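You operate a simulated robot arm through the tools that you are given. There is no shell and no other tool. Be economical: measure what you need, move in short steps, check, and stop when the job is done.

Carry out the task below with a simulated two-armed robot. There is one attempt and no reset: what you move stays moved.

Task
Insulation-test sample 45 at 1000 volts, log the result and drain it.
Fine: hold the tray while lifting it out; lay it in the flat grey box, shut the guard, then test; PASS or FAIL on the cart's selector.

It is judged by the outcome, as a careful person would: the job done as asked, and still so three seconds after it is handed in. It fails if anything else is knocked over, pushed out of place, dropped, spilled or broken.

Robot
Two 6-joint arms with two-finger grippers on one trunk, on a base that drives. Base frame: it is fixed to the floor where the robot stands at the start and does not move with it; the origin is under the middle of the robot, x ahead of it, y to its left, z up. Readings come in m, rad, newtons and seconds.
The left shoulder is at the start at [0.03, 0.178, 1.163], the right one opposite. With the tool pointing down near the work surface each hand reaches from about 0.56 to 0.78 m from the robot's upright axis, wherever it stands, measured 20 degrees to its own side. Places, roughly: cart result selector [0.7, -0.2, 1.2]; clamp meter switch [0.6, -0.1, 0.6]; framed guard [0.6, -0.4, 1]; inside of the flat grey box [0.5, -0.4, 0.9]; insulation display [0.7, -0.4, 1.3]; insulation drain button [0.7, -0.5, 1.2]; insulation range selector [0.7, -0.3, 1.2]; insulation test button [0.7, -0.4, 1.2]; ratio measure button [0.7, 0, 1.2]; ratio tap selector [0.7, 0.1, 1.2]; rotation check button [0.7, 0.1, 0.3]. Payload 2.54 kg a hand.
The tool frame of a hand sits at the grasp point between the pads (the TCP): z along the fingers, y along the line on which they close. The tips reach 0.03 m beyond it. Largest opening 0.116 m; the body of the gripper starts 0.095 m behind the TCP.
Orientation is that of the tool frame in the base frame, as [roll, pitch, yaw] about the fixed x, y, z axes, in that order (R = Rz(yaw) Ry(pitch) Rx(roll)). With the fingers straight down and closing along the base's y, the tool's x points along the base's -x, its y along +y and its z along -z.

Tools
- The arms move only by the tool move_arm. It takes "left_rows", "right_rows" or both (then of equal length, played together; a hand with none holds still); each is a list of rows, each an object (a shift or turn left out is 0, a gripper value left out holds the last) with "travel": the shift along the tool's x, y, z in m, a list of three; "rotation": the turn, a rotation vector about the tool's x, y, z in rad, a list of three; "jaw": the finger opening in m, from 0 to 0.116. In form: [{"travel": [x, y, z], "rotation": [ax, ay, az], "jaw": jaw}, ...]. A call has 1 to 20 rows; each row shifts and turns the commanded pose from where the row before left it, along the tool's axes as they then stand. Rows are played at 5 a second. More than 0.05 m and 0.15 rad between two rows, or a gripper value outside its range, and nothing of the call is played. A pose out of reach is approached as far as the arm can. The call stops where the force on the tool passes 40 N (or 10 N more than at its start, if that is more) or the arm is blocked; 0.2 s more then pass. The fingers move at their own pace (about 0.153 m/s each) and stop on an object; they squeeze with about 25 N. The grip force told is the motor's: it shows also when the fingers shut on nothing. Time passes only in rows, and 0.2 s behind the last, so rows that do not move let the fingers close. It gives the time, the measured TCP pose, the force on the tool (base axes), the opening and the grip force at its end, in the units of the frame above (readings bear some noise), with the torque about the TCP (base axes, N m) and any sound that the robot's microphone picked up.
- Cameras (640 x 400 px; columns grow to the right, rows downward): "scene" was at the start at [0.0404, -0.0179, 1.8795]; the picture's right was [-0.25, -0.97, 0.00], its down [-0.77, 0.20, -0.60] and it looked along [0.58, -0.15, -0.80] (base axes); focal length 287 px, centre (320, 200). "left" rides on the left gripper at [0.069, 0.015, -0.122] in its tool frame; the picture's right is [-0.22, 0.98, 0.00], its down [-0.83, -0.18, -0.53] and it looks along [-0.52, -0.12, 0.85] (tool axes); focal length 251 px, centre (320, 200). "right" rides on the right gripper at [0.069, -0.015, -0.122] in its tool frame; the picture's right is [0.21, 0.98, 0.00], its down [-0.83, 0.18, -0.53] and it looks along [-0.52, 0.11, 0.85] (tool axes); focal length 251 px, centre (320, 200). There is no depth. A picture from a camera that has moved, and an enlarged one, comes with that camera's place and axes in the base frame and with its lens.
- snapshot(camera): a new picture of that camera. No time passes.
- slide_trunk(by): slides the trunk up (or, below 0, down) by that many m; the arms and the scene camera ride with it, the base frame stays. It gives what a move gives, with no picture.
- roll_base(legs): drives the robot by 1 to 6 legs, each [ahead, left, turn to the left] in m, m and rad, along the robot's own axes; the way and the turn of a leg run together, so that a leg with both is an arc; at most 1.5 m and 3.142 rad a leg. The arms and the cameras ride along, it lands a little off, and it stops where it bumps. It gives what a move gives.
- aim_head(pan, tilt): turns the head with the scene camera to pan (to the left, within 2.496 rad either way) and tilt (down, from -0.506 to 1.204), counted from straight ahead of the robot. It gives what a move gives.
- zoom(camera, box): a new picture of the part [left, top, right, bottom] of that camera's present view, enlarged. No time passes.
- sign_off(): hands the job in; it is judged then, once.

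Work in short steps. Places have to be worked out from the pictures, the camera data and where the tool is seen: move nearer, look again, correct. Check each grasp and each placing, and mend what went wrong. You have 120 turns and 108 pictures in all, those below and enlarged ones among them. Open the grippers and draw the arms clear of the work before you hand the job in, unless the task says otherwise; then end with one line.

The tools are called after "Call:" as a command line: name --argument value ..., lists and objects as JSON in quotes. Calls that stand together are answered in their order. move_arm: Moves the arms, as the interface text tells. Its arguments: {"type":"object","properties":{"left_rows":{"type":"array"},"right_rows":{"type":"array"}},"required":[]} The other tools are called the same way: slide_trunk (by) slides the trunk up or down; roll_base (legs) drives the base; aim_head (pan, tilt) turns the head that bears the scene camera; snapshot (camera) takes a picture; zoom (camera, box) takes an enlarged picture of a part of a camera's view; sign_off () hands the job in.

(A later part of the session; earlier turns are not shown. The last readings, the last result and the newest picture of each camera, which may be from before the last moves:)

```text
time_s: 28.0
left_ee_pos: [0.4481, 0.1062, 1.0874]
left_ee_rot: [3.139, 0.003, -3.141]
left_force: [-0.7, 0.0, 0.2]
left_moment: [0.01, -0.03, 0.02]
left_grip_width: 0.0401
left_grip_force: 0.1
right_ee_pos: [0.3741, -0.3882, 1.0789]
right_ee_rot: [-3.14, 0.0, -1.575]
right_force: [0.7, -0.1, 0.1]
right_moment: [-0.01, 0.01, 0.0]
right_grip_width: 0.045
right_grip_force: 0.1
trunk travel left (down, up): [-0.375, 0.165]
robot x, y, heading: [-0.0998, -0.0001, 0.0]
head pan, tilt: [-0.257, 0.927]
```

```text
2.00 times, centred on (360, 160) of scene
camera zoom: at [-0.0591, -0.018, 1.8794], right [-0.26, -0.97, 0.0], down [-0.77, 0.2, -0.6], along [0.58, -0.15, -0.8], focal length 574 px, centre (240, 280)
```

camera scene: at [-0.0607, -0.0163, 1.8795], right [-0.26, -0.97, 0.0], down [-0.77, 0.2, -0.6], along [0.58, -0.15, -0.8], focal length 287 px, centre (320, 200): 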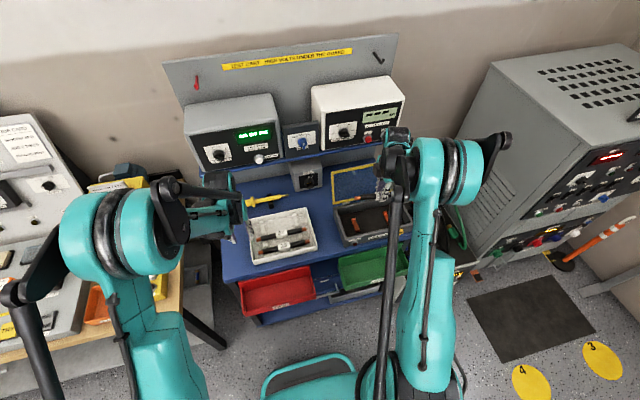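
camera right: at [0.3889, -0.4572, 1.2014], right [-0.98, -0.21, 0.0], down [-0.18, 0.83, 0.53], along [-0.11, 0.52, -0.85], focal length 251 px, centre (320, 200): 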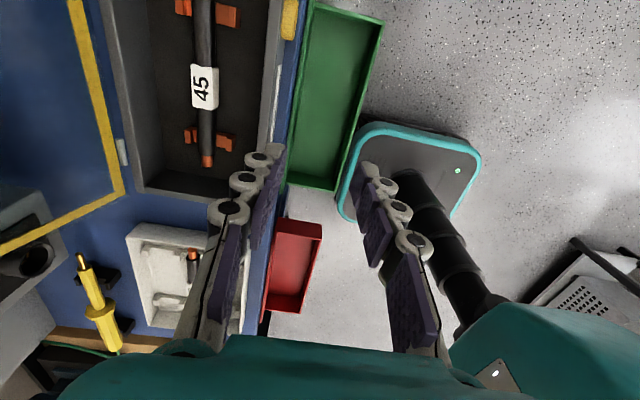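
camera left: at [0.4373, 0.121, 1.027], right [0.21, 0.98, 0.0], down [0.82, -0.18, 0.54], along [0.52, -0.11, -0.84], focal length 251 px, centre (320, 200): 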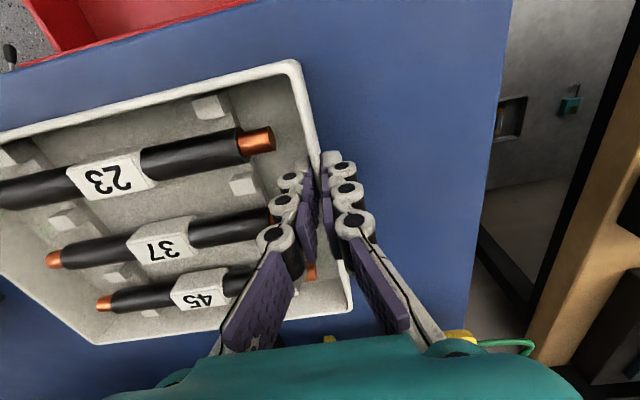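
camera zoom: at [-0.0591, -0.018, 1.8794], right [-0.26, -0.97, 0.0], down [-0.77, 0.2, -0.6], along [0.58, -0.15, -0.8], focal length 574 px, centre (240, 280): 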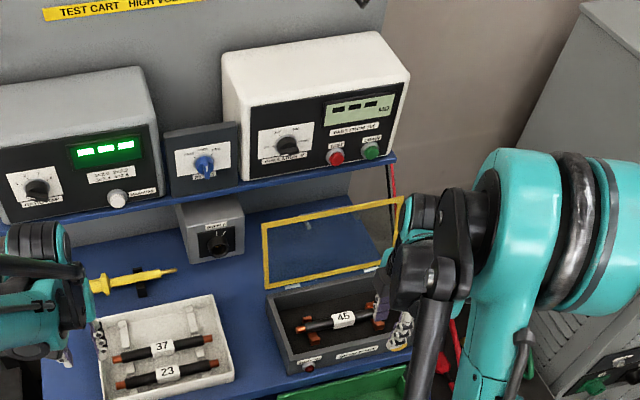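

Sample 45 lies in both cradles. The guard leans back about 18° past vertical, with its free edge near (0.645, y -0.25…-0.54, 1.057), and the shelf edge is at x ≈ 0.69. I re-orient the right hand (closing along y, tilted 25° forward, fingers shut) to hook behind it, and look from there.

Call:
move_arm --right_rows '[{"travel": [0, 0, -0.04], "jaw": 0.0}, {"travel": [0, 0, -0.04]}, {"travel": [0, 0, -0.04]}, {"rotation": [0, 0, 0.1428]}, {"rotation": [0, 0, 0.1428]}, {"rotation": [0, 0, 0.1428]}, {"rotation": [0, 0, 0.1428]}, {"rotation": [0, 0, 0.1428]}, {"rotation": [0, 0, 0.1428]}, {"rotation": [0, 0, 0.1428]}, {"rotation": [0, 0, 0.1428]}, {"rotation": [0, 0, 0.1428]}, {"rotation": [0, 0, 0.1428]}, {"rotation": [0, 0, 0.1428]}, {"travel": [-0.04, 0.03, 0]}, {"travel": [-0.04, 0.03, 0]}, {"travel": [-0.04, 0.03, 0]}, {"rotation": [0, -0.147, 0]}, {"rotation": [0, -0.147, 0]}, {"rotation": [0, -0.147, 0]}]'

Call:
snapshot --camera "right"

Call:
snapshot --camera "scene"

```text
time_s: 32.2
left_ee_pos: [0.4467, 0.1068, 1.0885]
left_ee_rot: [3.14, 0.001, 3.14]
left_force: [0.1, -0.4, 0.1]
left_moment: [-0.02, -0.06, -0.01]
left_grip_width: 0.0401
left_grip_force: 0.1
right_ee_pos: [0.4936, -0.3009, 1.1998]
right_ee_rot: [3.141, 0.444, 3.139]
right_force: [0.7, -0.4, 0.9]
right_moment: [-0.06, 0.0, 0.0]
right_grip_width: 0.0001
right_grip_force: 24.8
trunk travel left (down, up): [-0.375, 0.165]
robot x, y, heading: [-0.1017, -0.0005, 0.0]
head pan, tilt: [-0.257, 0.927]
```

```text
72 pictures are left
camera right: at [0.3783, -0.3146, 1.2808], right [-0.19, 0.98, -0.09], down [0.52, 0.18, 0.84], along [0.83, 0.11, -0.54], focal length 251 px, centre (320, 200)
```

right: 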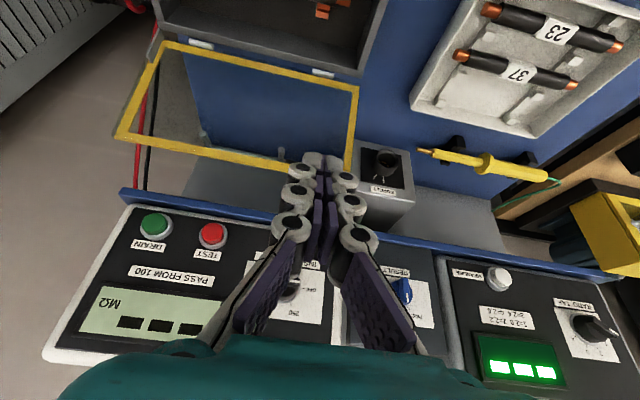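

```text
71 pictures are left
camera scene: at [-0.0615, -0.0179, 1.8795], right [-0.26, -0.97, 0.0], down [-0.77, 0.2, -0.6], along [0.58, -0.15, -0.8], focal length 287 px, centre (320, 200)
```

scene: 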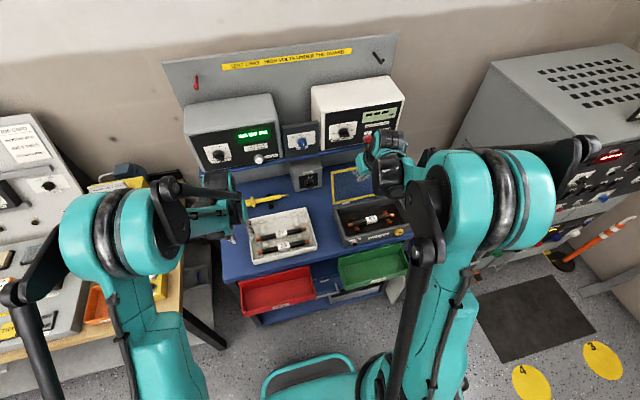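

The guard edge is at about x 0.635–0.645 and the shelf edge at about 0.70, leaving a 6 cm slot. I move the tip above the slot and check.

Call:
move_arm --right_rows '[{"travel": [-0.0289, 0.003, 0.033]}, {"travel": [-0.0289, 0.003, 0.033]}, {"travel": [-0.0289, 0.003, 0.033]}, {"travel": [-0.0289, 0.002, 0.033]}, {}]'

Call:
snapshot --camera "right"

Call:
zoom --camera "scene" --box '[290, 90, 430, 230]'

```text
time_s: 33.4
left_ee_pos: [0.4462, 0.1062, 1.0882]
left_ee_rot: [3.139, 0.003, -3.141]
left_force: [-0.4, -0.3, 0.4]
left_moment: [0.0, -0.02, -0.02]
left_grip_width: 0.0397
left_grip_force: 0.1
right_ee_pos: [0.6541, -0.2891, 1.1309]
right_ee_rot: [3.141, 0.443, 3.141]
right_force: [0.3, 0.1, 0.1]
right_moment: [0.03, -0.04, 0.02]
right_grip_width: 0.0
right_grip_force: 25.3
trunk travel left (down, up): [-0.375, 0.165]
robot x, y, heading: [-0.0989, -0.0004, -0.004]
head pan, tilt: [-0.257, 0.927]
```

```text
70 pictures are left
camera right: at [0.5389, -0.3031, 1.2114], right [-0.19, 0.98, -0.09], down [0.52, 0.18, 0.84], along [0.83, 0.11, -0.54], focal length 251 px, centre (320, 200)
```

right: 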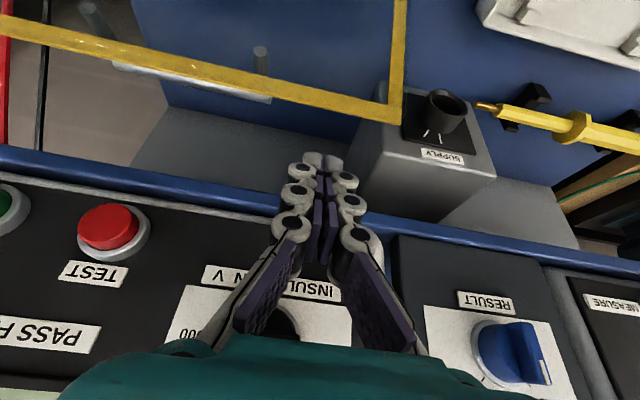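

```text
2.86 times, centred on (360, 160) of scene
camera zoom: at [-0.0632, -0.0176, 1.8796], right [-0.26, -0.97, 0.0], down [-0.77, 0.2, -0.6], along [0.58, -0.15, -0.8], focal length 820 px, centre (206, 314)
```

zoom: 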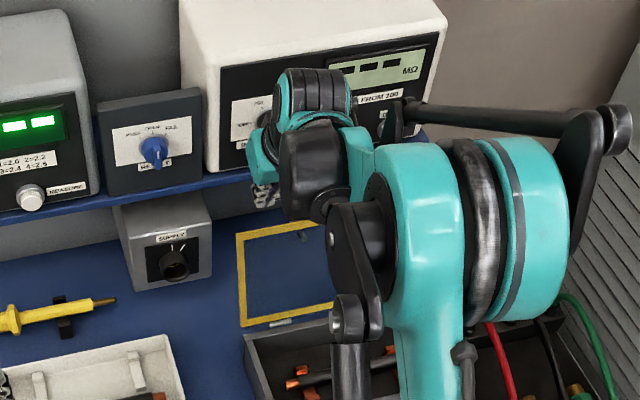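

The tip is above the slot. I shift 1 cm further in x and descend about 6.5 cm in small steps between the guard edge and the shelf.

Call:
move_arm --right_rows '[{"travel": [-0.009, 0, 0.0043]}, {"travel": [0.0086, 0, 0.0181]}, {"travel": [0.0086, 0, 0.0181]}, {"travel": [0.0065, 0, 0.0136]}, {"travel": [0.0043, 0, 0.009]}, {}]'

Call:
snapshot --camera "right"

```text
time_s: 34.8
left_ee_pos: [0.4477, 0.1057, 1.0892]
left_ee_rot: [3.141, 0.001, 3.141]
left_force: [0.8, 0.1, 0.1]
left_moment: [0.01, 0.03, 0.0]
left_grip_width: 0.0396
left_grip_force: 0.0
right_ee_pos: [0.6646, -0.2893, 1.0644]
right_ee_rot: [-3.14, 0.441, 3.14]
right_force: [-0.3, -1.1, 0.1]
right_moment: [0.03, 0.0, 0.01]
right_grip_width: 0.0
right_grip_force: 25.0
trunk travel left (down, up): [-0.375, 0.165]
robot x, y, heading: [-0.1039, 0.0016, 0.001]
head pan, tilt: [-0.257, 0.927]
```

```text
68 pictures are left
camera right: at [0.5497, -0.3031, 1.1452], right [-0.19, 0.98, -0.09], down [0.52, 0.18, 0.84], along [0.83, 0.11, -0.54], focal length 251 px, centre (320, 200)
```

right: 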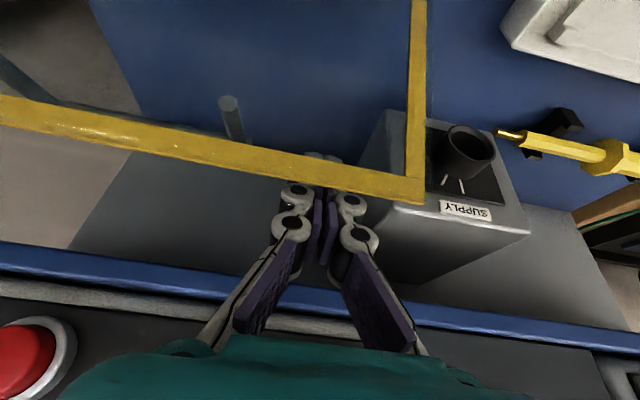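

The fingertip is behind the guard's free edge. I pull it toward the robot in 2.5 cm steps.

Call:
move_arm --right_rows '[{"travel": [0.0215, 0, -0.0129]}, {"travel": [0.0215, 0, -0.0129]}, {"travel": [0.0226, 0, -0.0107]}, {"travel": [0.0226, 0, -0.0107]}, {}]'

Call:
snapshot --camera "right"

Call:
zoom --camera "scene" --box '[290, 120, 450, 260]'

```text
time_s: 36.0
left_ee_pos: [0.4484, 0.106, 1.0881]
left_ee_rot: [3.139, 0.001, 3.14]
left_force: [0.0, -0.2, -0.5]
left_moment: [0.01, 0.02, 0.0]
left_grip_width: 0.0398
left_grip_force: 0.1
right_ee_pos: [0.5636, -0.2889, 1.0693]
right_ee_rot: [-3.141, 0.44, 3.141]
right_force: [0.6, 0.0, -0.2]
right_moment: [-0.01, 0.0, 0.03]
right_grip_width: 0.0002
right_grip_force: 28.5
trunk travel left (down, up): [-0.375, 0.165]
robot x, y, heading: [-0.1008, 0.0018, 0.002]
head pan, tilt: [-0.257, 0.927]
```

```text
67 pictures are left
camera right: at [0.4501, -0.3021, 1.1506], right [-0.19, 0.98, -0.09], down [0.52, 0.18, 0.83], along [0.83, 0.11, -0.54], focal length 251 px, centre (320, 200)
```

right: 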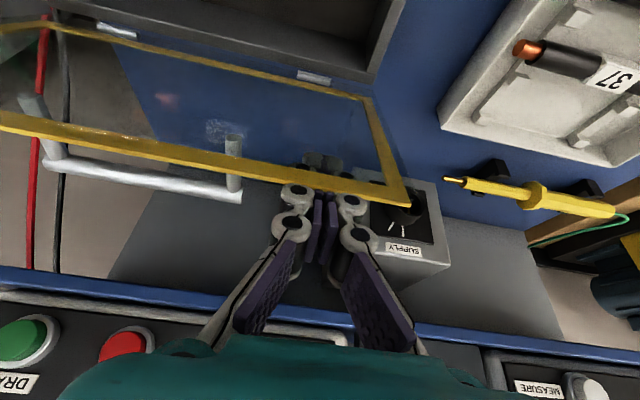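

```text
2.86 times, centred on (370, 190) of scene
camera zoom: at [-0.0596, -0.0179, 1.8794], right [-0.26, -0.97, 0.0], down [-0.77, 0.2, -0.6], along [0.58, -0.15, -0.8], focal length 820 px, centre (177, 229)
```

zoom: 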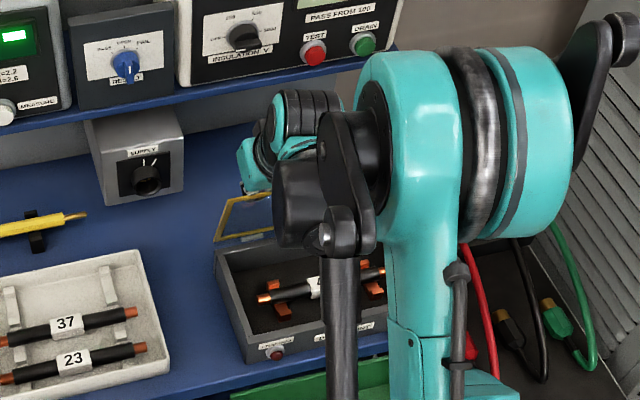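

The guard follows and holds its position. I continue along its arc, pushing the frame forward and down.

Call:
move_arm --right_rows '[{"travel": [0.0223, 0, 0.0005]}, {"travel": [0.0223, 0, 0.0005]}, {"travel": [0.0223, 0, 0.0005]}, {"travel": [0.0247, 0, 0.0077]}, {"travel": [0.0247, 0, 0.0077]}, {}]'

Call:
snapshot --camera "right"

Call:
zoom --camera "scene" --box '[290, 120, 450, 260]'

```text
time_s: 37.4
left_ee_pos: [0.4478, 0.1053, 1.0872]
left_ee_rot: [-3.141, 0.003, 3.141]
left_force: [0.0, -0.3, -0.8]
left_moment: [-0.03, 0.05, -0.05]
left_grip_width: 0.04
left_grip_force: 0.1
right_ee_pos: [0.4692, -0.2909, 1.0078]
right_ee_rot: [-3.141, 0.439, 3.14]
right_force: [-0.1, 0.6, -0.5]
right_moment: [0.01, -0.01, 0.01]
right_grip_width: 0.0
right_grip_force: 28.5
right hand out of reach, approached as far as the arm can: row 5
trunk travel left (down, up): [-0.375, 0.165]
robot x, y, heading: [-0.0972, 0.0007, -0.003]
head pan, tilt: [-0.257, 0.927]
```

```text
65 pictures are left
camera right: at [0.3547, -0.3045, 1.0888], right [-0.19, 0.98, -0.09], down [0.52, 0.18, 0.83], along [0.83, 0.11, -0.55], focal length 251 px, centre (320, 200)
```

right: 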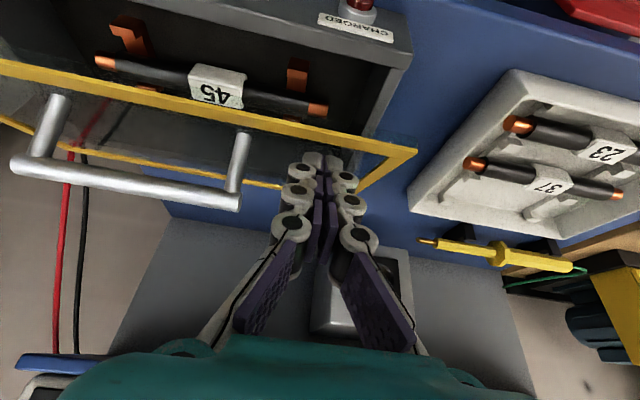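

```text
2.86 times, centred on (370, 190) of scene
camera zoom: at [-0.0606, -0.0175, 1.8795], right [-0.26, -0.97, 0.0], down [-0.77, 0.2, -0.6], along [0.58, -0.15, -0.8], focal length 820 px, centre (177, 229)
```

zoom: 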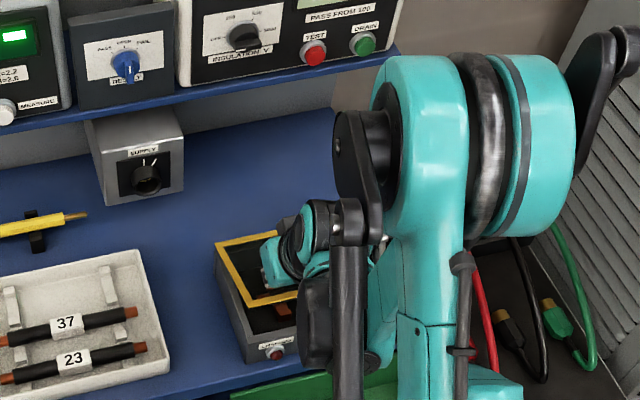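

The guard is about 40° from closed. I shift sideways over its left side bar and push straight down gently.

Call:
move_arm --right_rows '[{"travel": [-0.012, 0.017, -0.009]}, {"travel": [-0.005, 0.017, 0.002]}, {"travel": [0.0086, 0, 0.0181]}, {"travel": [0.0086, 0, 0.0181]}, {"travel": [0.0064, 0, 0.0136]}, {}]'

Call:
snapshot --camera "right"

```text
time_s: 38.8
left_ee_pos: [0.4478, 0.1058, 1.0873]
left_ee_rot: [3.14, 0.003, 3.141]
left_force: [0.3, 1.3, 0.0]
left_moment: [-0.03, 0.0, -0.02]
left_grip_width: 0.04
left_grip_force: 0.1
right_ee_pos: [0.4993, -0.2594, 0.9766]
right_ee_rot: [3.141, 0.439, 3.138]
right_force: [0.6, 0.8, -0.3]
right_moment: [0.02, 0.0, 0.05]
right_grip_width: 0.0
right_grip_force: 28.2
right hand out of reach, approached as far as the arm can: row 4, 5
trunk travel left (down, up): [-0.375, 0.165]
robot x, y, heading: [-0.1055, -0.0001, -0.005]
head pan, tilt: [-0.257, 0.927]
```

```text
63 pictures are left
camera right: at [0.3844, -0.2736, 1.0574], right [-0.19, 0.98, -0.09], down [0.52, 0.18, 0.83], along [0.83, 0.11, -0.54], focal length 251 px, centre (320, 200)
```

right: 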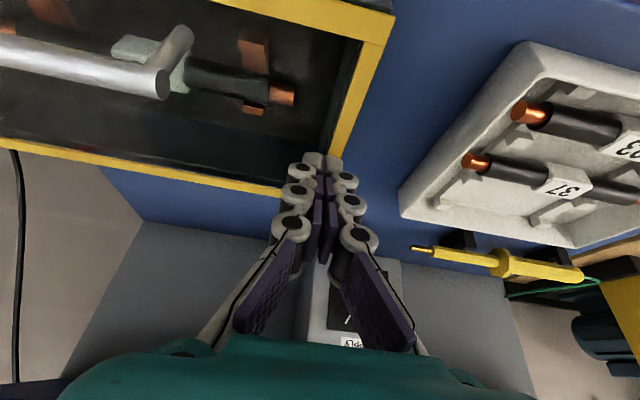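

The guard looks nearly shut, but the tilted pose runs out of reach. I raise, return the tool to vertical and look.

Call:
move_arm --right_rows '[{"travel": [-0.0171, 0, -0.0362]}, {"travel": [-0.0171, 0, -0.0362]}, {"rotation": [0, 0.147, 0]}, {"rotation": [0, 0.147, 0]}, {"rotation": [0, 0.147, 0]}, {}]'

Call:
snapshot --camera "right"

Call:
zoom --camera "scene" --box '[290, 120, 450, 260]'

```text
time_s: 40.2
left_ee_pos: [0.4472, 0.1065, 1.0881]
left_ee_rot: [3.14, 0.003, -3.141]
left_force: [-0.2, 0.5, 0.0]
left_moment: [-0.04, 0.0, -0.02]
left_grip_width: 0.0401
left_grip_force: 0.0
right_ee_pos: [0.499, -0.2589, 1.057]
right_ee_rot: [3.141, -0.002, 3.139]
right_force: [0.1, 0.2, 0.6]
right_moment: [0.0, -0.01, 0.02]
right_grip_width: 0.0
right_grip_force: 28.5
trunk travel left (down, up): [-0.375, 0.165]
robot x, y, heading: [-0.1031, 0.001, -0.001]
head pan, tilt: [-0.257, 0.927]
```

```text
62 pictures are left
camera right: at [0.4293, -0.2737, 1.1794], right [-0.21, 0.98, 0.0], down [0.83, 0.18, 0.53], along [0.52, 0.11, -0.85], focal length 251 px, centre (320, 200)
```

right: 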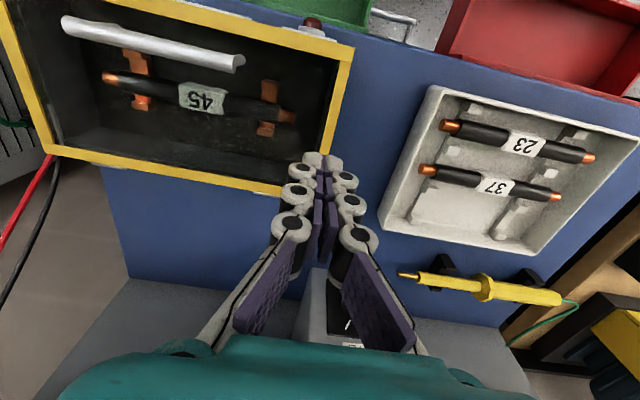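

```text
2.86 times, centred on (370, 190) of scene
camera zoom: at [-0.0615, -0.0178, 1.8795], right [-0.26, -0.97, 0.0], down [-0.77, 0.2, -0.6], along [0.58, -0.15, -0.8], focal length 820 px, centre (177, 229)
```

zoom: 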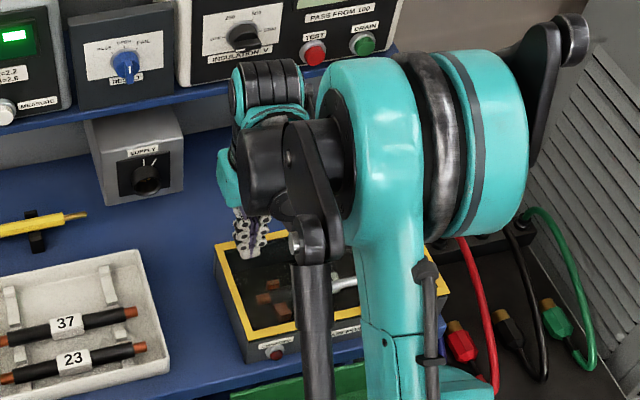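

The guard appears shut. I press lightly on its frame near the front-left corner to confirm it's fully seated.

Call:
move_arm --right_rows '[{"travel": [0.038, 0.005, 0.03]}, {"travel": [0, 0, 0.04]}, {"travel": [0, 0, 0.025]}, {"travel": [0, 0, 0.008]}, {"travel": [0, 0, 0.004]}, {}]'

Call:
snapshot --camera "right"

```text
time_s: 41.2
left_ee_pos: [0.4462, 0.107, 1.0894]
left_ee_rot: [-3.142, 0.005, -3.14]
left_force: [-0.2, -0.3, 0.0]
left_moment: [0.01, 0.01, -0.02]
left_grip_width: 0.0399
left_grip_force: 0.0
right_ee_pos: [0.4601, -0.2521, 0.9555]
right_ee_rot: [-3.138, 0.004, 3.142]
right_force: [-4.4, 1.4, 31.5]
right_moment: [0.06, 0.14, -0.04]
right_grip_width: 0.0058
right_grip_force: 28.5
trunk travel left (down, up): [-0.375, 0.165]
robot x, y, heading: [-0.0976, -0.0015, -0.001]
head pan, tilt: [-0.257, 0.927]
stopped in row 5 (right hand): the force on the tool passed its limit at 47 N (the readings are from after the stop); the commanded pose is now the measured one
```

```text
60 pictures are left
camera right: at [0.3897, -0.2667, 1.0773], right [-0.21, 0.98, 0.0], down [0.82, 0.18, 0.54], along [0.53, 0.11, -0.84], focal length 251 px, centre (320, 200)
```

right: 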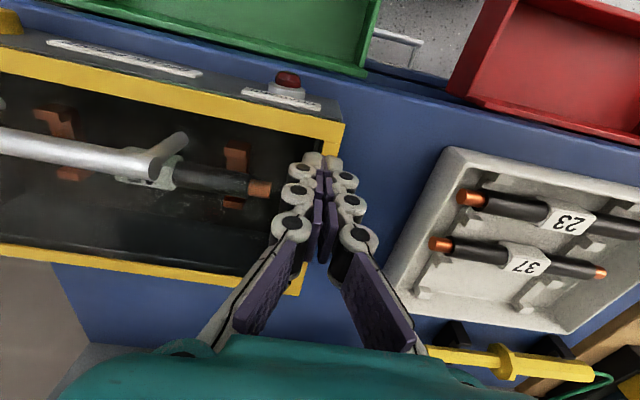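

Firmly seated. I raise the hand to (0.55, -0.30, 1.2) and turn it to point horizontally forward for the panel controls.

Call:
move_arm --right_rows '[{"travel": [0, 0, -0.04]}, {"travel": [-0.01, 0, -0.045]}, {"travel": [-0.01, 0, -0.045]}, {"travel": [-0.01, -0.01, -0.045]}, {"travel": [-0.01, -0.01, -0.045]}, {"travel": [-0.04, -0.01, -0.025]}, {"rotation": [0, -0.1428, 0]}, {"rotation": [0, -0.1428, 0]}, {"rotation": [0, -0.1428, 0]}, {"rotation": [0, -0.1428, 0]}, {"rotation": [0, -0.1428, 0]}, {"rotation": [0, -0.1428, 0]}, {"rotation": [0, -0.1428, 0]}, {"rotation": [0, -0.1428, 0]}, {"rotation": [0, -0.1428, 0]}, {"rotation": [0, -0.1428, 0]}, {"rotation": [0, -0.1428, 0]}, {}]'

Call:
snapshot --camera "right"

Call:
zoom --camera "scene" --box '[250, 70, 430, 260]'

```text
time_s: 45.0
left_ee_pos: [0.447, 0.1066, 1.0879]
left_ee_rot: [3.141, 0.004, -3.142]
left_force: [-0.1, 0.6, 0.0]
left_moment: [-0.03, -0.01, 0.01]
left_grip_width: 0.0402
left_grip_force: 0.0
right_ee_pos: [0.5886, -0.2981, 1.2528]
right_ee_rot: [-0.744, 1.569, -0.745]
right_force: [-0.3, 0.3, 0.6]
right_moment: [0.02, 0.01, -0.01]
right_grip_width: 0.0001
right_grip_force: 28.6
right hand out of reach, approached as far as the arm can: row 15, 16, 17
trunk travel left (down, up): [-0.375, 0.165]
robot x, y, heading: [-0.1018, 0.0002, -0.005]
head pan, tilt: [-0.257, 0.927]
```

```text
59 pictures are left
camera right: at [0.4658, -0.3115, 1.1837], right [0.0, 0.98, -0.22], down [-0.54, 0.18, 0.82], along [0.84, 0.11, 0.52], focal length 251 px, centre (320, 200)
```

right: 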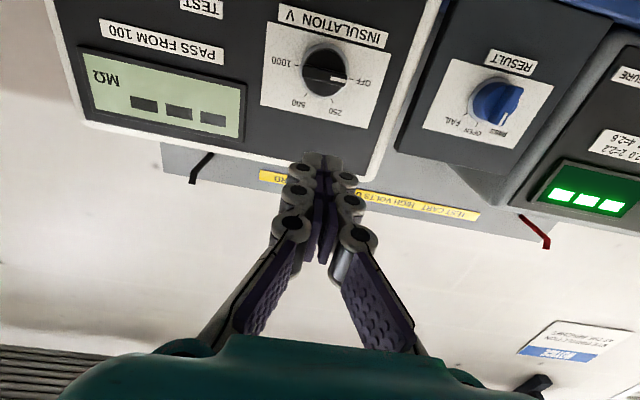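

```text
2.11 times, centred on (340, 165) of scene
camera zoom: at [-0.0616, -0.0175, 1.8795], right [-0.26, -0.97, 0.0], down [-0.77, 0.2, -0.6], along [0.58, -0.15, -0.8], focal length 604 px, centre (278, 274)
```

zoom: 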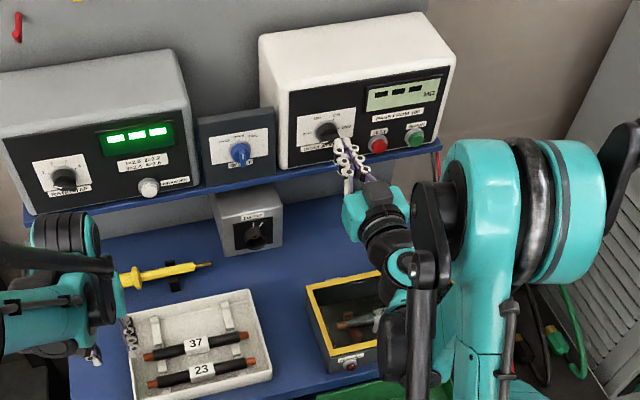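

The panel is clear: the range knob is at about (0.695, -0.304, 1.205), pointing at OFF (9 o'clock), with 250, 500 and 1000 (3 o'clock) clockwise. I open the fingers, move a bit forward to be in reach, and zoom.

Call:
move_arm --right_rows '[{"travel": [0, 0, 0.03], "jaw": 0.06}, {"travel": [0, 0, 0.03]}, {}]'

Call:
snapshot --camera "right"

```text
time_s: 45.8
left_ee_pos: [0.4468, 0.1065, 1.0887]
left_ee_rot: [3.139, 0.004, 3.141]
left_force: [0.7, -0.8, 0.5]
left_moment: [-0.03, -0.02, -0.04]
left_grip_width: 0.0401
left_grip_force: 0.1
right_ee_pos: [0.6479, -0.2967, 1.2523]
right_ee_rot: [-0.264, 1.568, -0.266]
right_force: [1.2, 0.3, -0.8]
right_moment: [-0.03, 0.02, 0.01]
right_grip_width: 0.0601
right_grip_force: 0.0
trunk travel left (down, up): [-0.375, 0.165]
robot x, y, heading: [-0.1021, 0.001, -0.007]
head pan, tilt: [-0.257, 0.927]
```

```text
57 pictures are left
camera right: at [0.5255, -0.3107, 1.1826], right [0.0, 0.98, -0.22], down [-0.54, 0.18, 0.82], along [0.84, 0.11, 0.52], focal length 251 px, centre (320, 200)
```

right: 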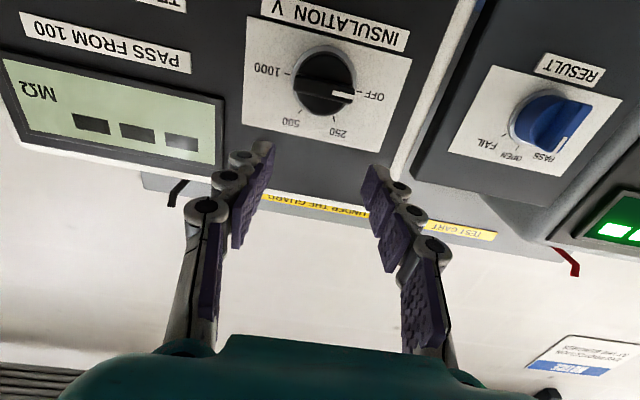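

I zoom on the two knobs to see their shapes and positions.

Call:
zoom --camera "right" --box '[240, 20, 420, 150]'

Call:
zoom --camera "right" --box '[440, 50, 640, 190]'

```text
3.08 times, centred on (330, 85) of right
camera zoom: at [0.5255, -0.3107, 1.1826], right [0.0, 0.98, -0.22], down [-0.54, 0.18, 0.82], along [0.84, 0.11, 0.52], focal length 774 px, centre (289, 554)
```

zoom: 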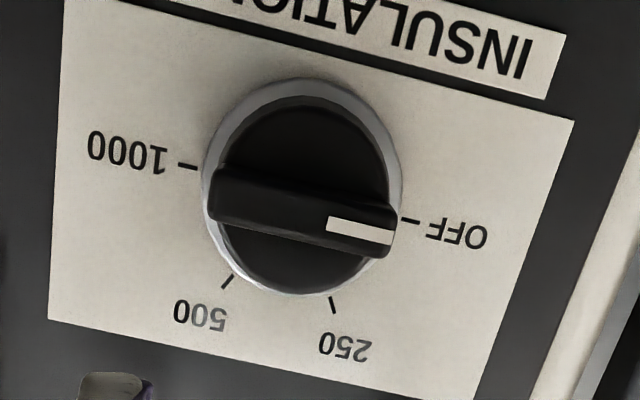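

```text
2.86 times, centred on (540, 120) of right
camera zoom: at [0.5255, -0.3107, 1.1826], right [0.0, 0.98, -0.22], down [-0.54, 0.18, 0.82], along [0.84, 0.11, 0.52], focal length 718 px, centre (-309, 429)
```

zoom: 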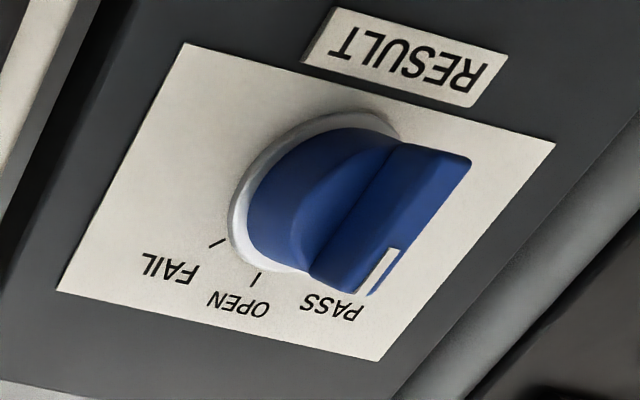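

The range knob has a bar handle, now horizontal at OFF; 1000 is exactly 180° clockwise. I back off 3 cm, roll the hand −90° so the fingers close vertically on the bar, and tilt slightly to match the panel's ~8° lean.

Call:
move_arm --right_rows '[{"travel": [0, 0, -0.03], "jaw": 0.04}, {"rotation": [0, 0, -0.1428]}, {"rotation": [0, 0, -0.1428]}, {"rotation": [0, 0, -0.1428]}, {"rotation": [0, 0, -0.1428]}, {"rotation": [0, 0, -0.1428]}, {"rotation": [0, 0, -0.1428]}, {"rotation": [0, 0, -0.1428]}, {"rotation": [0, 0, -0.1428]}, {"rotation": [0, 0, -0.1428]}, {"rotation": [0, 0, -0.1428]}, {"rotation": [0, 0, -0.1428]}, {"rotation": [-0.1, 0, 0]}, {"travel": [0.006, 0.023, 0]}, {"travel": [0, 0.024, 0]}, {}]'

Call:
snapshot --camera "right"

Call:
zoom --camera "scene" --box '[250, 70, 430, 200]'

```text
time_s: 49.2
left_ee_pos: [0.4472, 0.107, 1.0892]
left_ee_rot: [3.139, 0.004, 3.141]
left_force: [1.8, 0.1, -1.0]
left_moment: [-0.03, 0.0, -0.02]
left_grip_width: 0.0399
left_grip_force: 0.2
right_ee_pos: [0.6157, -0.3, 1.2071]
right_ee_rot: [-1.667, -0.002, -1.573]
right_force: [0.2, -0.5, 0.7]
right_moment: [0.02, -0.01, 0.0]
right_grip_width: 0.0402
right_grip_force: 0.0
right hand out of reach, approached as far as the arm can: row 12
trunk travel left (down, up): [-0.375, 0.165]
robot x, y, heading: [-0.1022, 0.0009, -0.003]
head pan, tilt: [-0.257, 0.927]
```

```text
54 pictures are left
camera right: at [0.495, -0.3668, 1.2338], right [-0.09, -0.22, -0.97], down [-0.55, 0.83, -0.13], along [0.83, 0.52, -0.2], focal length 251 px, centre (320, 200)
```

right: 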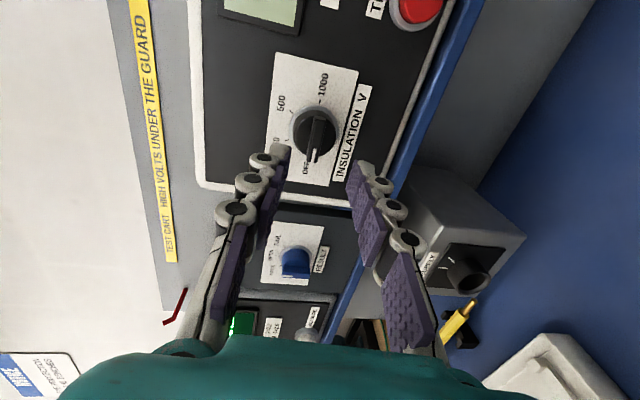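

```text
3.08 times, centred on (340, 135) of scene
camera zoom: at [-0.0612, -0.0178, 1.8795], right [-0.26, -0.97, 0.0], down [-0.77, 0.2, -0.6], along [0.58, -0.15, -0.8], focal length 884 px, centre (258, 400)
```

zoom: 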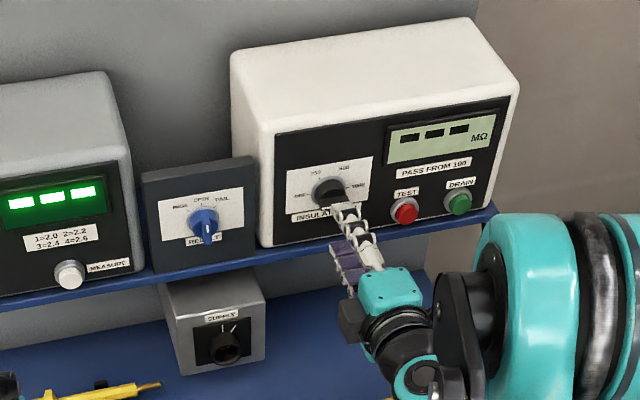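

The knob centre is at about (0.70, -0.304, 1.203). I make a fine alignment and advance in small steps with a 34 mm opening around the bar.

Call:
move_arm --right_rows '[{"travel": [0.004, -0.004, 0.02], "jaw": 0.034}, {"travel": [0, 0, 0.02]}, {"travel": [0, 0, 0.01]}, {}]'

Call:
zoom --camera "right" --box '[220, 40, 440, 200]'

```text
time_s: 50.2
left_ee_pos: [0.4459, 0.1055, 1.0888]
left_ee_rot: [3.141, 0.005, -3.141]
left_force: [0.1, -0.2, -0.8]
left_moment: [0.0, -0.02, -0.01]
left_grip_width: 0.04
left_grip_force: 0.0
right_ee_pos: [0.6637, -0.303, 1.2081]
right_ee_rot: [-1.665, -0.001, -1.572]
right_force: [-10.1, 0.3, 6.2]
right_moment: [0.01, -0.28, -0.05]
right_grip_width: 0.0412
right_grip_force: 3.5
trunk travel left (down, up): [-0.375, 0.165]
robot x, y, heading: [-0.1009, -0.0003, -0.001]
head pan, tilt: [-0.257, 0.927]
```

```text
2.50 times, centred on (330, 120) of right
camera zoom: at [0.5429, -0.3705, 1.2348], right [-0.09, -0.22, -0.97], down [-0.55, 0.83, -0.13], along [0.83, 0.52, -0.19], focal length 629 px, centre (295, 400)
```

zoom: 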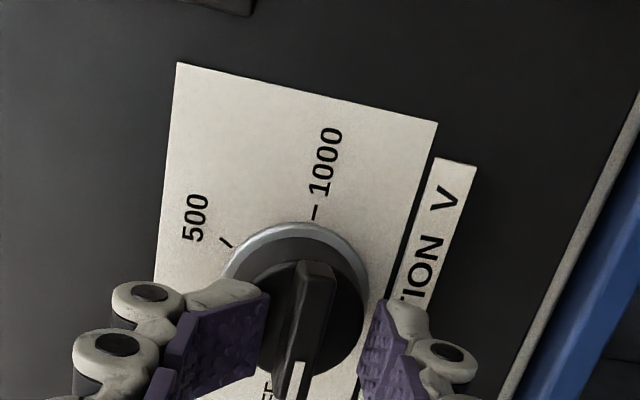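

The fingertips just reached the cylinder's rim at x ≈ 0.694. I back off 7 mm and close onto the protruding bar.

Call:
move_arm --right_rows '[{"travel": [0, 0, -0.009]}, {"jaw": 0.0}, {}, {}]'

Call:
zoom --camera "right" --box '[220, 40, 440, 200]'

```text
time_s: 51.2
left_ee_pos: [0.4461, 0.1055, 1.0888]
left_ee_rot: [3.14, 0.003, 3.141]
left_force: [-0.7, 0.0, 0.1]
left_moment: [-0.01, 0.01, -0.02]
left_grip_width: 0.0399
left_grip_force: 0.1
right_ee_pos: [0.6539, -0.3032, 1.2075]
right_ee_rot: [-1.667, -0.002, -1.572]
right_force: [-22.6, 4.6, -14.8]
right_moment: [0.04, 0.25, 0.09]
right_grip_width: 0.009
right_grip_force: 36.8
trunk travel left (down, up): [-0.375, 0.165]
robot x, y, heading: [-0.1014, -0.0012, -0.002]
head pan, tilt: [-0.257, 0.927]
```

```text
2.50 times, centred on (330, 120) of right
camera zoom: at [0.5341, -0.3702, 1.2344], right [-0.09, -0.22, -0.97], down [-0.55, 0.83, -0.13], along [0.83, 0.52, -0.2], focal length 629 px, centre (295, 400)
```

zoom: 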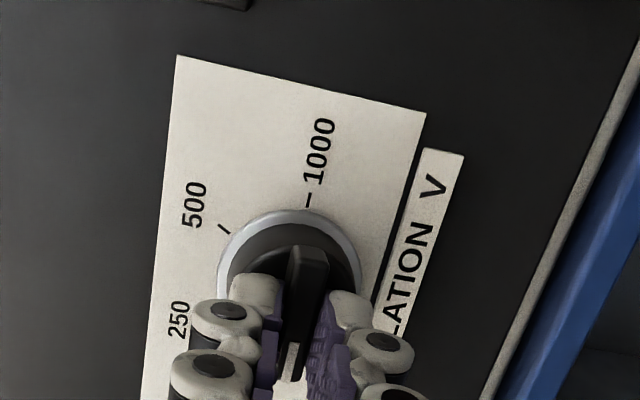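

The bar is gripped (9 mm). I relieve the preload slightly (1.5 mm down, 2 mm back), then rotate +60° clockwise and check.

Call:
move_arm --right_rows '[{"travel": [0, 0.0015, -0.002]}, {"rotation": [0, 0, 0.13]}, {"rotation": [0, 0, 0.13]}, {"rotation": [0, 0, 0.13]}, {"rotation": [0, 0, 0.13]}, {"rotation": [0, 0, 0.13]}, {"rotation": [0, 0, 0.13]}, {"rotation": [0, 0, 0.13]}, {"rotation": [0, 0, 0.13]}, {}]'

Call:
zoom --camera "right" --box '[220, 40, 440, 200]'

```text
time_s: 52.1
left_ee_pos: [0.4462, 0.1064, 1.0892]
left_ee_rot: [3.14, 0.006, 3.14]
left_force: [-0.3, 0.6, 1.0]
left_moment: [0.0, -0.03, -0.01]
left_grip_width: 0.0402
left_grip_force: 0.0
right_ee_pos: [0.6536, -0.3025, 1.2073]
right_ee_rot: [-1.665, 0.293, -1.604]
right_force: [1.7, 2.1, 20.5]
right_moment: [-0.05, -0.7, 0.12]
right_grip_width: 0.009
right_grip_force: 36.6
trunk travel left (down, up): [-0.375, 0.165]
robot x, y, heading: [-0.0952, -0.0015, 0.001]
head pan, tilt: [-0.257, 0.927]
stopped in row 4 (right hand): the force on the tool passed its limit at 41 N (the readings are from after the stop); the commanded pose is now the measured one
```

```text
2.50 times, centred on (330, 120) of right
camera zoom: at [0.5314, -0.3712, 1.2138], right [-0.09, 0.08, -0.99], down [-0.52, 0.85, 0.11], along [0.85, 0.53, -0.04], focal length 629 px, centre (295, 400)
```

zoom: 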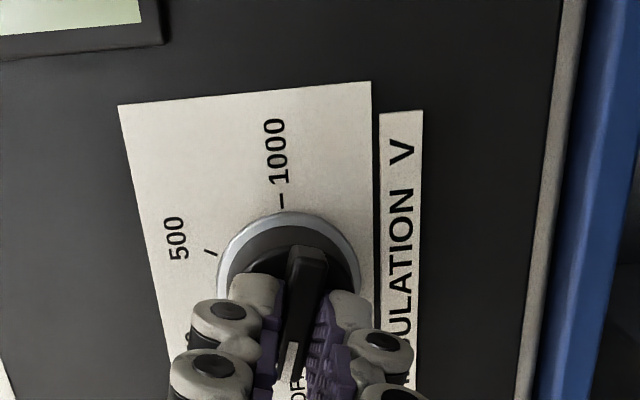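

The knob turns with the hand, but axis offset builds side force. I loosen the jaw slightly (13 mm around the 9 mm bar) so there's slack and keep turning.

Call:
move_arm --right_rows '[{"jaw": 0.014}, {}, {"rotation": [0, 0, 0.12]}, {"rotation": [0, 0, 0.12]}, {"rotation": [0, 0, 0.12]}, {"rotation": [0, 0, 0.12]}, {"rotation": [0, 0, 0.12]}, {"rotation": [0, 0, 0.12]}, {}]'

Call:
zoom --camera "right" --box '[220, 40, 440, 200]'

```text
time_s: 54.1
left_ee_pos: [0.4482, 0.1056, 1.0889]
left_ee_rot: [3.14, 0.002, -3.141]
left_force: [0.4, 0.7, -0.4]
left_moment: [0.01, 0.02, -0.01]
left_grip_width: 0.04
left_grip_force: 0.1
right_ee_pos: [0.6571, -0.3034, 1.2054]
right_ee_rot: [-1.749, 1.008, -1.725]
right_force: [0.1, 0.2, -0.1]
right_moment: [0.0, -0.02, 0.01]
right_grip_width: 0.014
right_grip_force: 0.4
trunk travel left (down, up): [-0.375, 0.165]
robot x, y, heading: [-0.0977, 0.001, -0.002]
head pan, tilt: [-0.257, 0.927]
```

```text
2.50 times, centred on (330, 120) of right
camera zoom: at [0.5288, -0.3508, 1.1667], right [-0.06, 0.72, -0.69], down [-0.47, 0.59, 0.65], along [0.88, 0.37, 0.3], focal length 629 px, centre (295, 400)
```

zoom: 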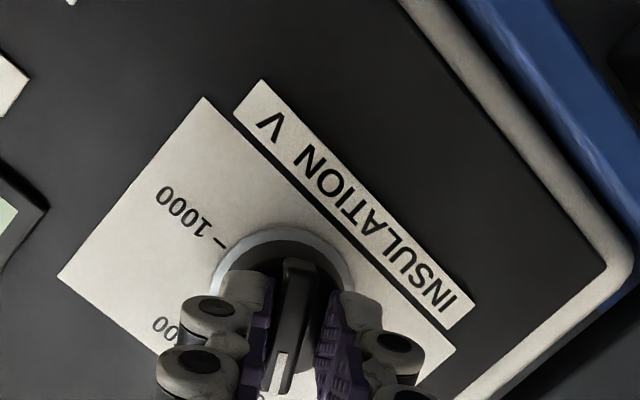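

Slack works and forces are near zero at ≈58°. I continue turning.

Call:
move_arm --right_rows '[{"rotation": [0, 0, 0.13]}, {"rotation": [0, 0, 0.13]}, {"rotation": [0, 0, 0.13]}, {"rotation": [0, 0, 0.13]}, {"rotation": [0, 0, 0.13]}, {"rotation": [0, 0, 0.13]}, {"rotation": [0, 0, 0.13]}, {"rotation": [0, 0, 0.13]}, {"rotation": [0, 0, 0.13]}, {"rotation": [0, 0, 0.13]}, {"rotation": [0, 0, 0.13]}, {"rotation": [0, 0, 0.13]}, {}]'

Call:
zoom --camera "right" --box '[220, 40, 440, 200]'

```text
time_s: 56.9
left_ee_pos: [0.4483, 0.1064, 1.0879]
left_ee_rot: [3.139, 0.004, -3.141]
left_force: [-0.2, -0.2, 0.2]
left_moment: [0.01, 0.02, -0.01]
left_grip_width: 0.0398
left_grip_force: 0.0
right_ee_pos: [0.6569, -0.3036, 1.2049]
right_ee_rot: [1.682, 0.562, 1.626]
right_force: [-1.9, 1.0, 0.3]
right_moment: [-0.01, -0.06, 0.0]
right_grip_width: 0.0139
right_grip_force: 0.0
trunk travel left (down, up): [-0.375, 0.165]
robot x, y, heading: [-0.1036, 0.0017, -0.003]
head pan, tilt: [-0.257, 0.927]
```

```text
2.50 times, centred on (330, 120) of right
camera zoom: at [0.5296, -0.2516, 1.168], right [0.07, 0.7, 0.71], down [-0.48, -0.6, 0.64], along [0.88, -0.38, 0.29], focal length 629 px, centre (295, 400)
```

zoom: 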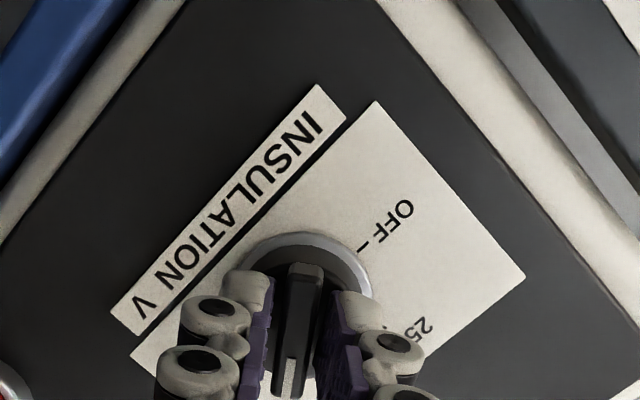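

The hand has turned about 148°. I turn the remaining ~33° plus a bit for the slack, then check.

Call:
move_arm --right_rows '[{"rotation": [0, 0, 0.13]}, {"rotation": [0, 0, 0.13]}, {"rotation": [0, 0, 0.13]}, {"rotation": [0, 0, 0.13]}, {"rotation": [0, 0, 0.1]}, {}]'

Call:
zoom --camera "right" --box '[220, 40, 440, 200]'

Call:
zoom --camera "scene" --box '[280, 80, 420, 180]'

```text
time_s: 58.3
left_ee_pos: [0.4484, 0.1062, 1.0879]
left_ee_rot: [3.14, 0.0, 3.14]
left_force: [0.9, 0.0, 0.3]
left_moment: [-0.03, 0.0, 0.03]
left_grip_width: 0.04
left_grip_force: 0.1
right_ee_pos: [0.6559, -0.3036, 1.2048]
right_ee_rot: [1.666, -0.053, 1.561]
right_force: [0.0, 0.2, 0.5]
right_moment: [-0.01, -0.03, 0.0]
right_grip_width: 0.0141
right_grip_force: 0.4
trunk travel left (down, up): [-0.375, 0.165]
robot x, y, heading: [-0.0987, 0.0009, 0.001]
head pan, tilt: [-0.257, 0.927]
```

```text
2.50 times, centred on (330, 120) of right
camera zoom: at [0.5333, -0.2322, 1.2061], right [0.09, 0.16, 0.98], down [-0.52, -0.83, 0.19], along [0.85, -0.53, 0.01], focal length 629 px, centre (295, 400)
```

zoom: 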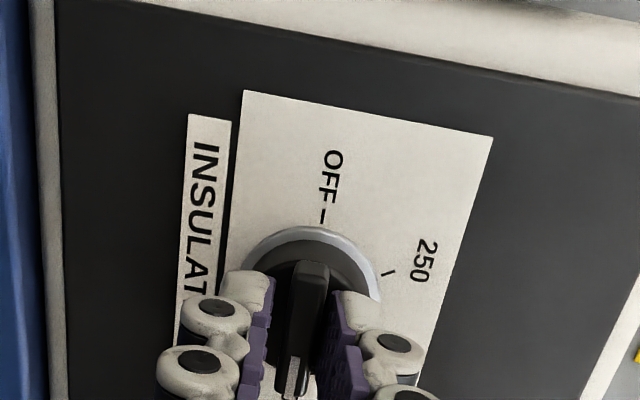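

```text
4.00 times, centred on (350, 130) of scene
camera zoom: at [-0.06, -0.0179, 1.8795], right [-0.26, -0.97, 0.0], down [-0.77, 0.2, -0.6], along [0.58, -0.15, -0.8], focal length 1149 px, centre (200, 480)
```

zoom: 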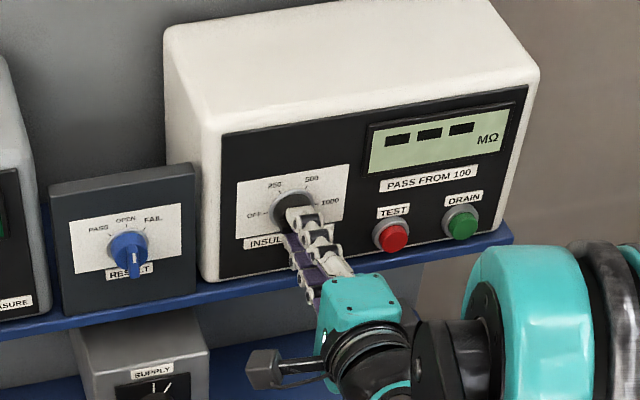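

The tail of the bar points to OFF, so the pointer should be at 1000. I back off, return to neutral roll and check.

Call:
move_arm --right_rows '[{"travel": [0, 0, -0.02]}, {"travel": [0, 0, -0.02]}, {"rotation": [0, 0, -0.1428]}, {"rotation": [0, 0, -0.1428]}, {"rotation": [0, 0, -0.1428]}, {"rotation": [0, 0, -0.1428]}, {"rotation": [0, 0, -0.1428]}, {"rotation": [0, 0, -0.1428]}, {"rotation": [0, 0, -0.1428]}, {"rotation": [0, 0, -0.1428]}, {"rotation": [0, 0, -0.1428]}, {"rotation": [0, 0, -0.1428]}, {"rotation": [0, 0, -0.1428]}, {"jaw": 0.0}, {}, {}]'

Call:
snapshot --camera "right"

```text
time_s: 61.7
left_ee_pos: [0.4492, 0.1066, 1.0888]
left_ee_rot: [3.14, 0.002, 3.14]
left_force: [-0.2, 0.1, -1.0]
left_moment: [0.01, -0.02, 0.02]
left_grip_width: 0.0401
left_grip_force: 0.1
right_ee_pos: [0.6168, -0.3036, 1.2104]
right_ee_rot: [2.633, 1.464, 2.624]
right_force: [-0.2, -0.4, -0.2]
right_moment: [0.02, -0.02, -0.01]
right_grip_width: 0.0
right_grip_force: 25.1
trunk travel left (down, up): [-0.375, 0.165]
robot x, y, heading: [-0.1008, 0.0029, -0.001]
head pan, tilt: [-0.257, 0.927]
```

```text
45 pictures are left
camera right: at [0.4872, -0.3133, 1.1515], right [-0.01, 0.99, -0.16], down [-0.45, 0.14, 0.88], along [0.89, 0.08, 0.44], focal length 251 px, centre (320, 200)
```

right: 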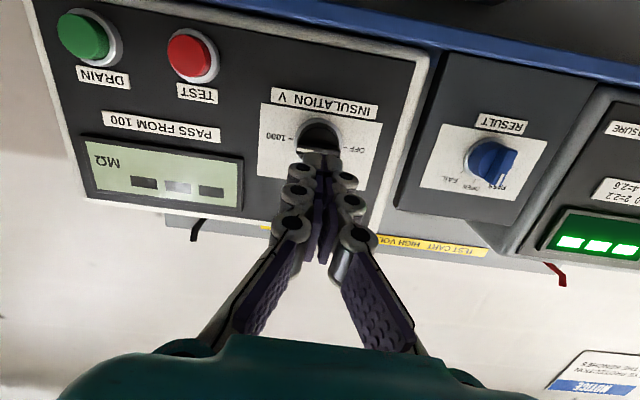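

TEST is at about (0.695, -0.402, 1.153). I move the closed fingertips in front of it, which also unveils the range knob.

Call:
move_arm --right_rows '[{"travel": [0.018, -0.033, 0]}, {"travel": [0.018, -0.033, 0]}, {"travel": [0.018, -0.0325, 0]}, {}]'

Call:
snapshot --camera "right"

Call:
zoom --camera "scene" --box '[280, 80, 420, 180]'

```text
time_s: 62.7
left_ee_pos: [0.4468, 0.1074, 1.0883]
left_ee_rot: [-3.141, 0.003, -3.141]
left_force: [-0.4, 0.5, 1.5]
left_moment: [-0.01, 0.0, 0.0]
left_grip_width: 0.0401
left_grip_force: 0.1
right_ee_pos: [0.6085, -0.3989, 1.1506]
right_ee_rot: [2.637, 1.462, 2.629]
right_force: [0.8, 0.4, -0.7]
right_moment: [0.02, -0.01, 0.0]
right_grip_width: 0.0
right_grip_force: 25.1
trunk travel left (down, up): [-0.375, 0.165]
robot x, y, heading: [-0.1012, 0.0, -0.0]
head pan, tilt: [-0.257, 0.927]
```

```text
44 pictures are left
camera right: at [0.4796, -0.4083, 1.0936], right [-0.01, 0.99, -0.16], down [-0.45, 0.14, 0.88], along [0.89, 0.08, 0.44], focal length 251 px, centre (320, 200)
```

right: 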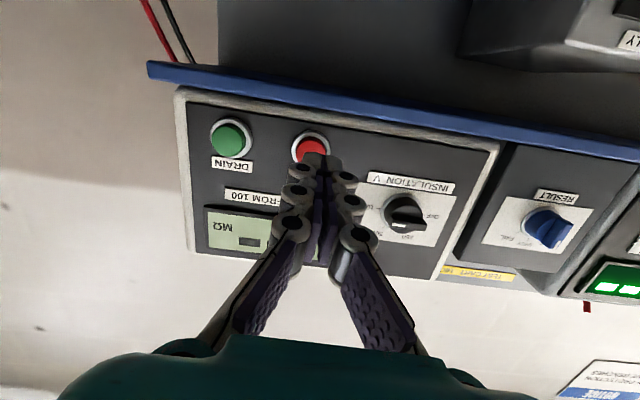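

```text
4.00 times, centred on (350, 130) of scene
camera zoom: at [-0.0602, -0.0166, 1.8795], right [-0.26, -0.97, 0.0], down [-0.77, 0.2, -0.6], along [0.58, -0.15, -0.8], focal length 1149 px, centre (200, 480)
```

zoom: 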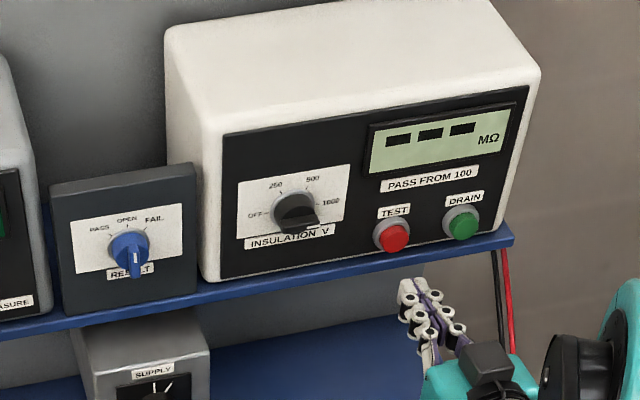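

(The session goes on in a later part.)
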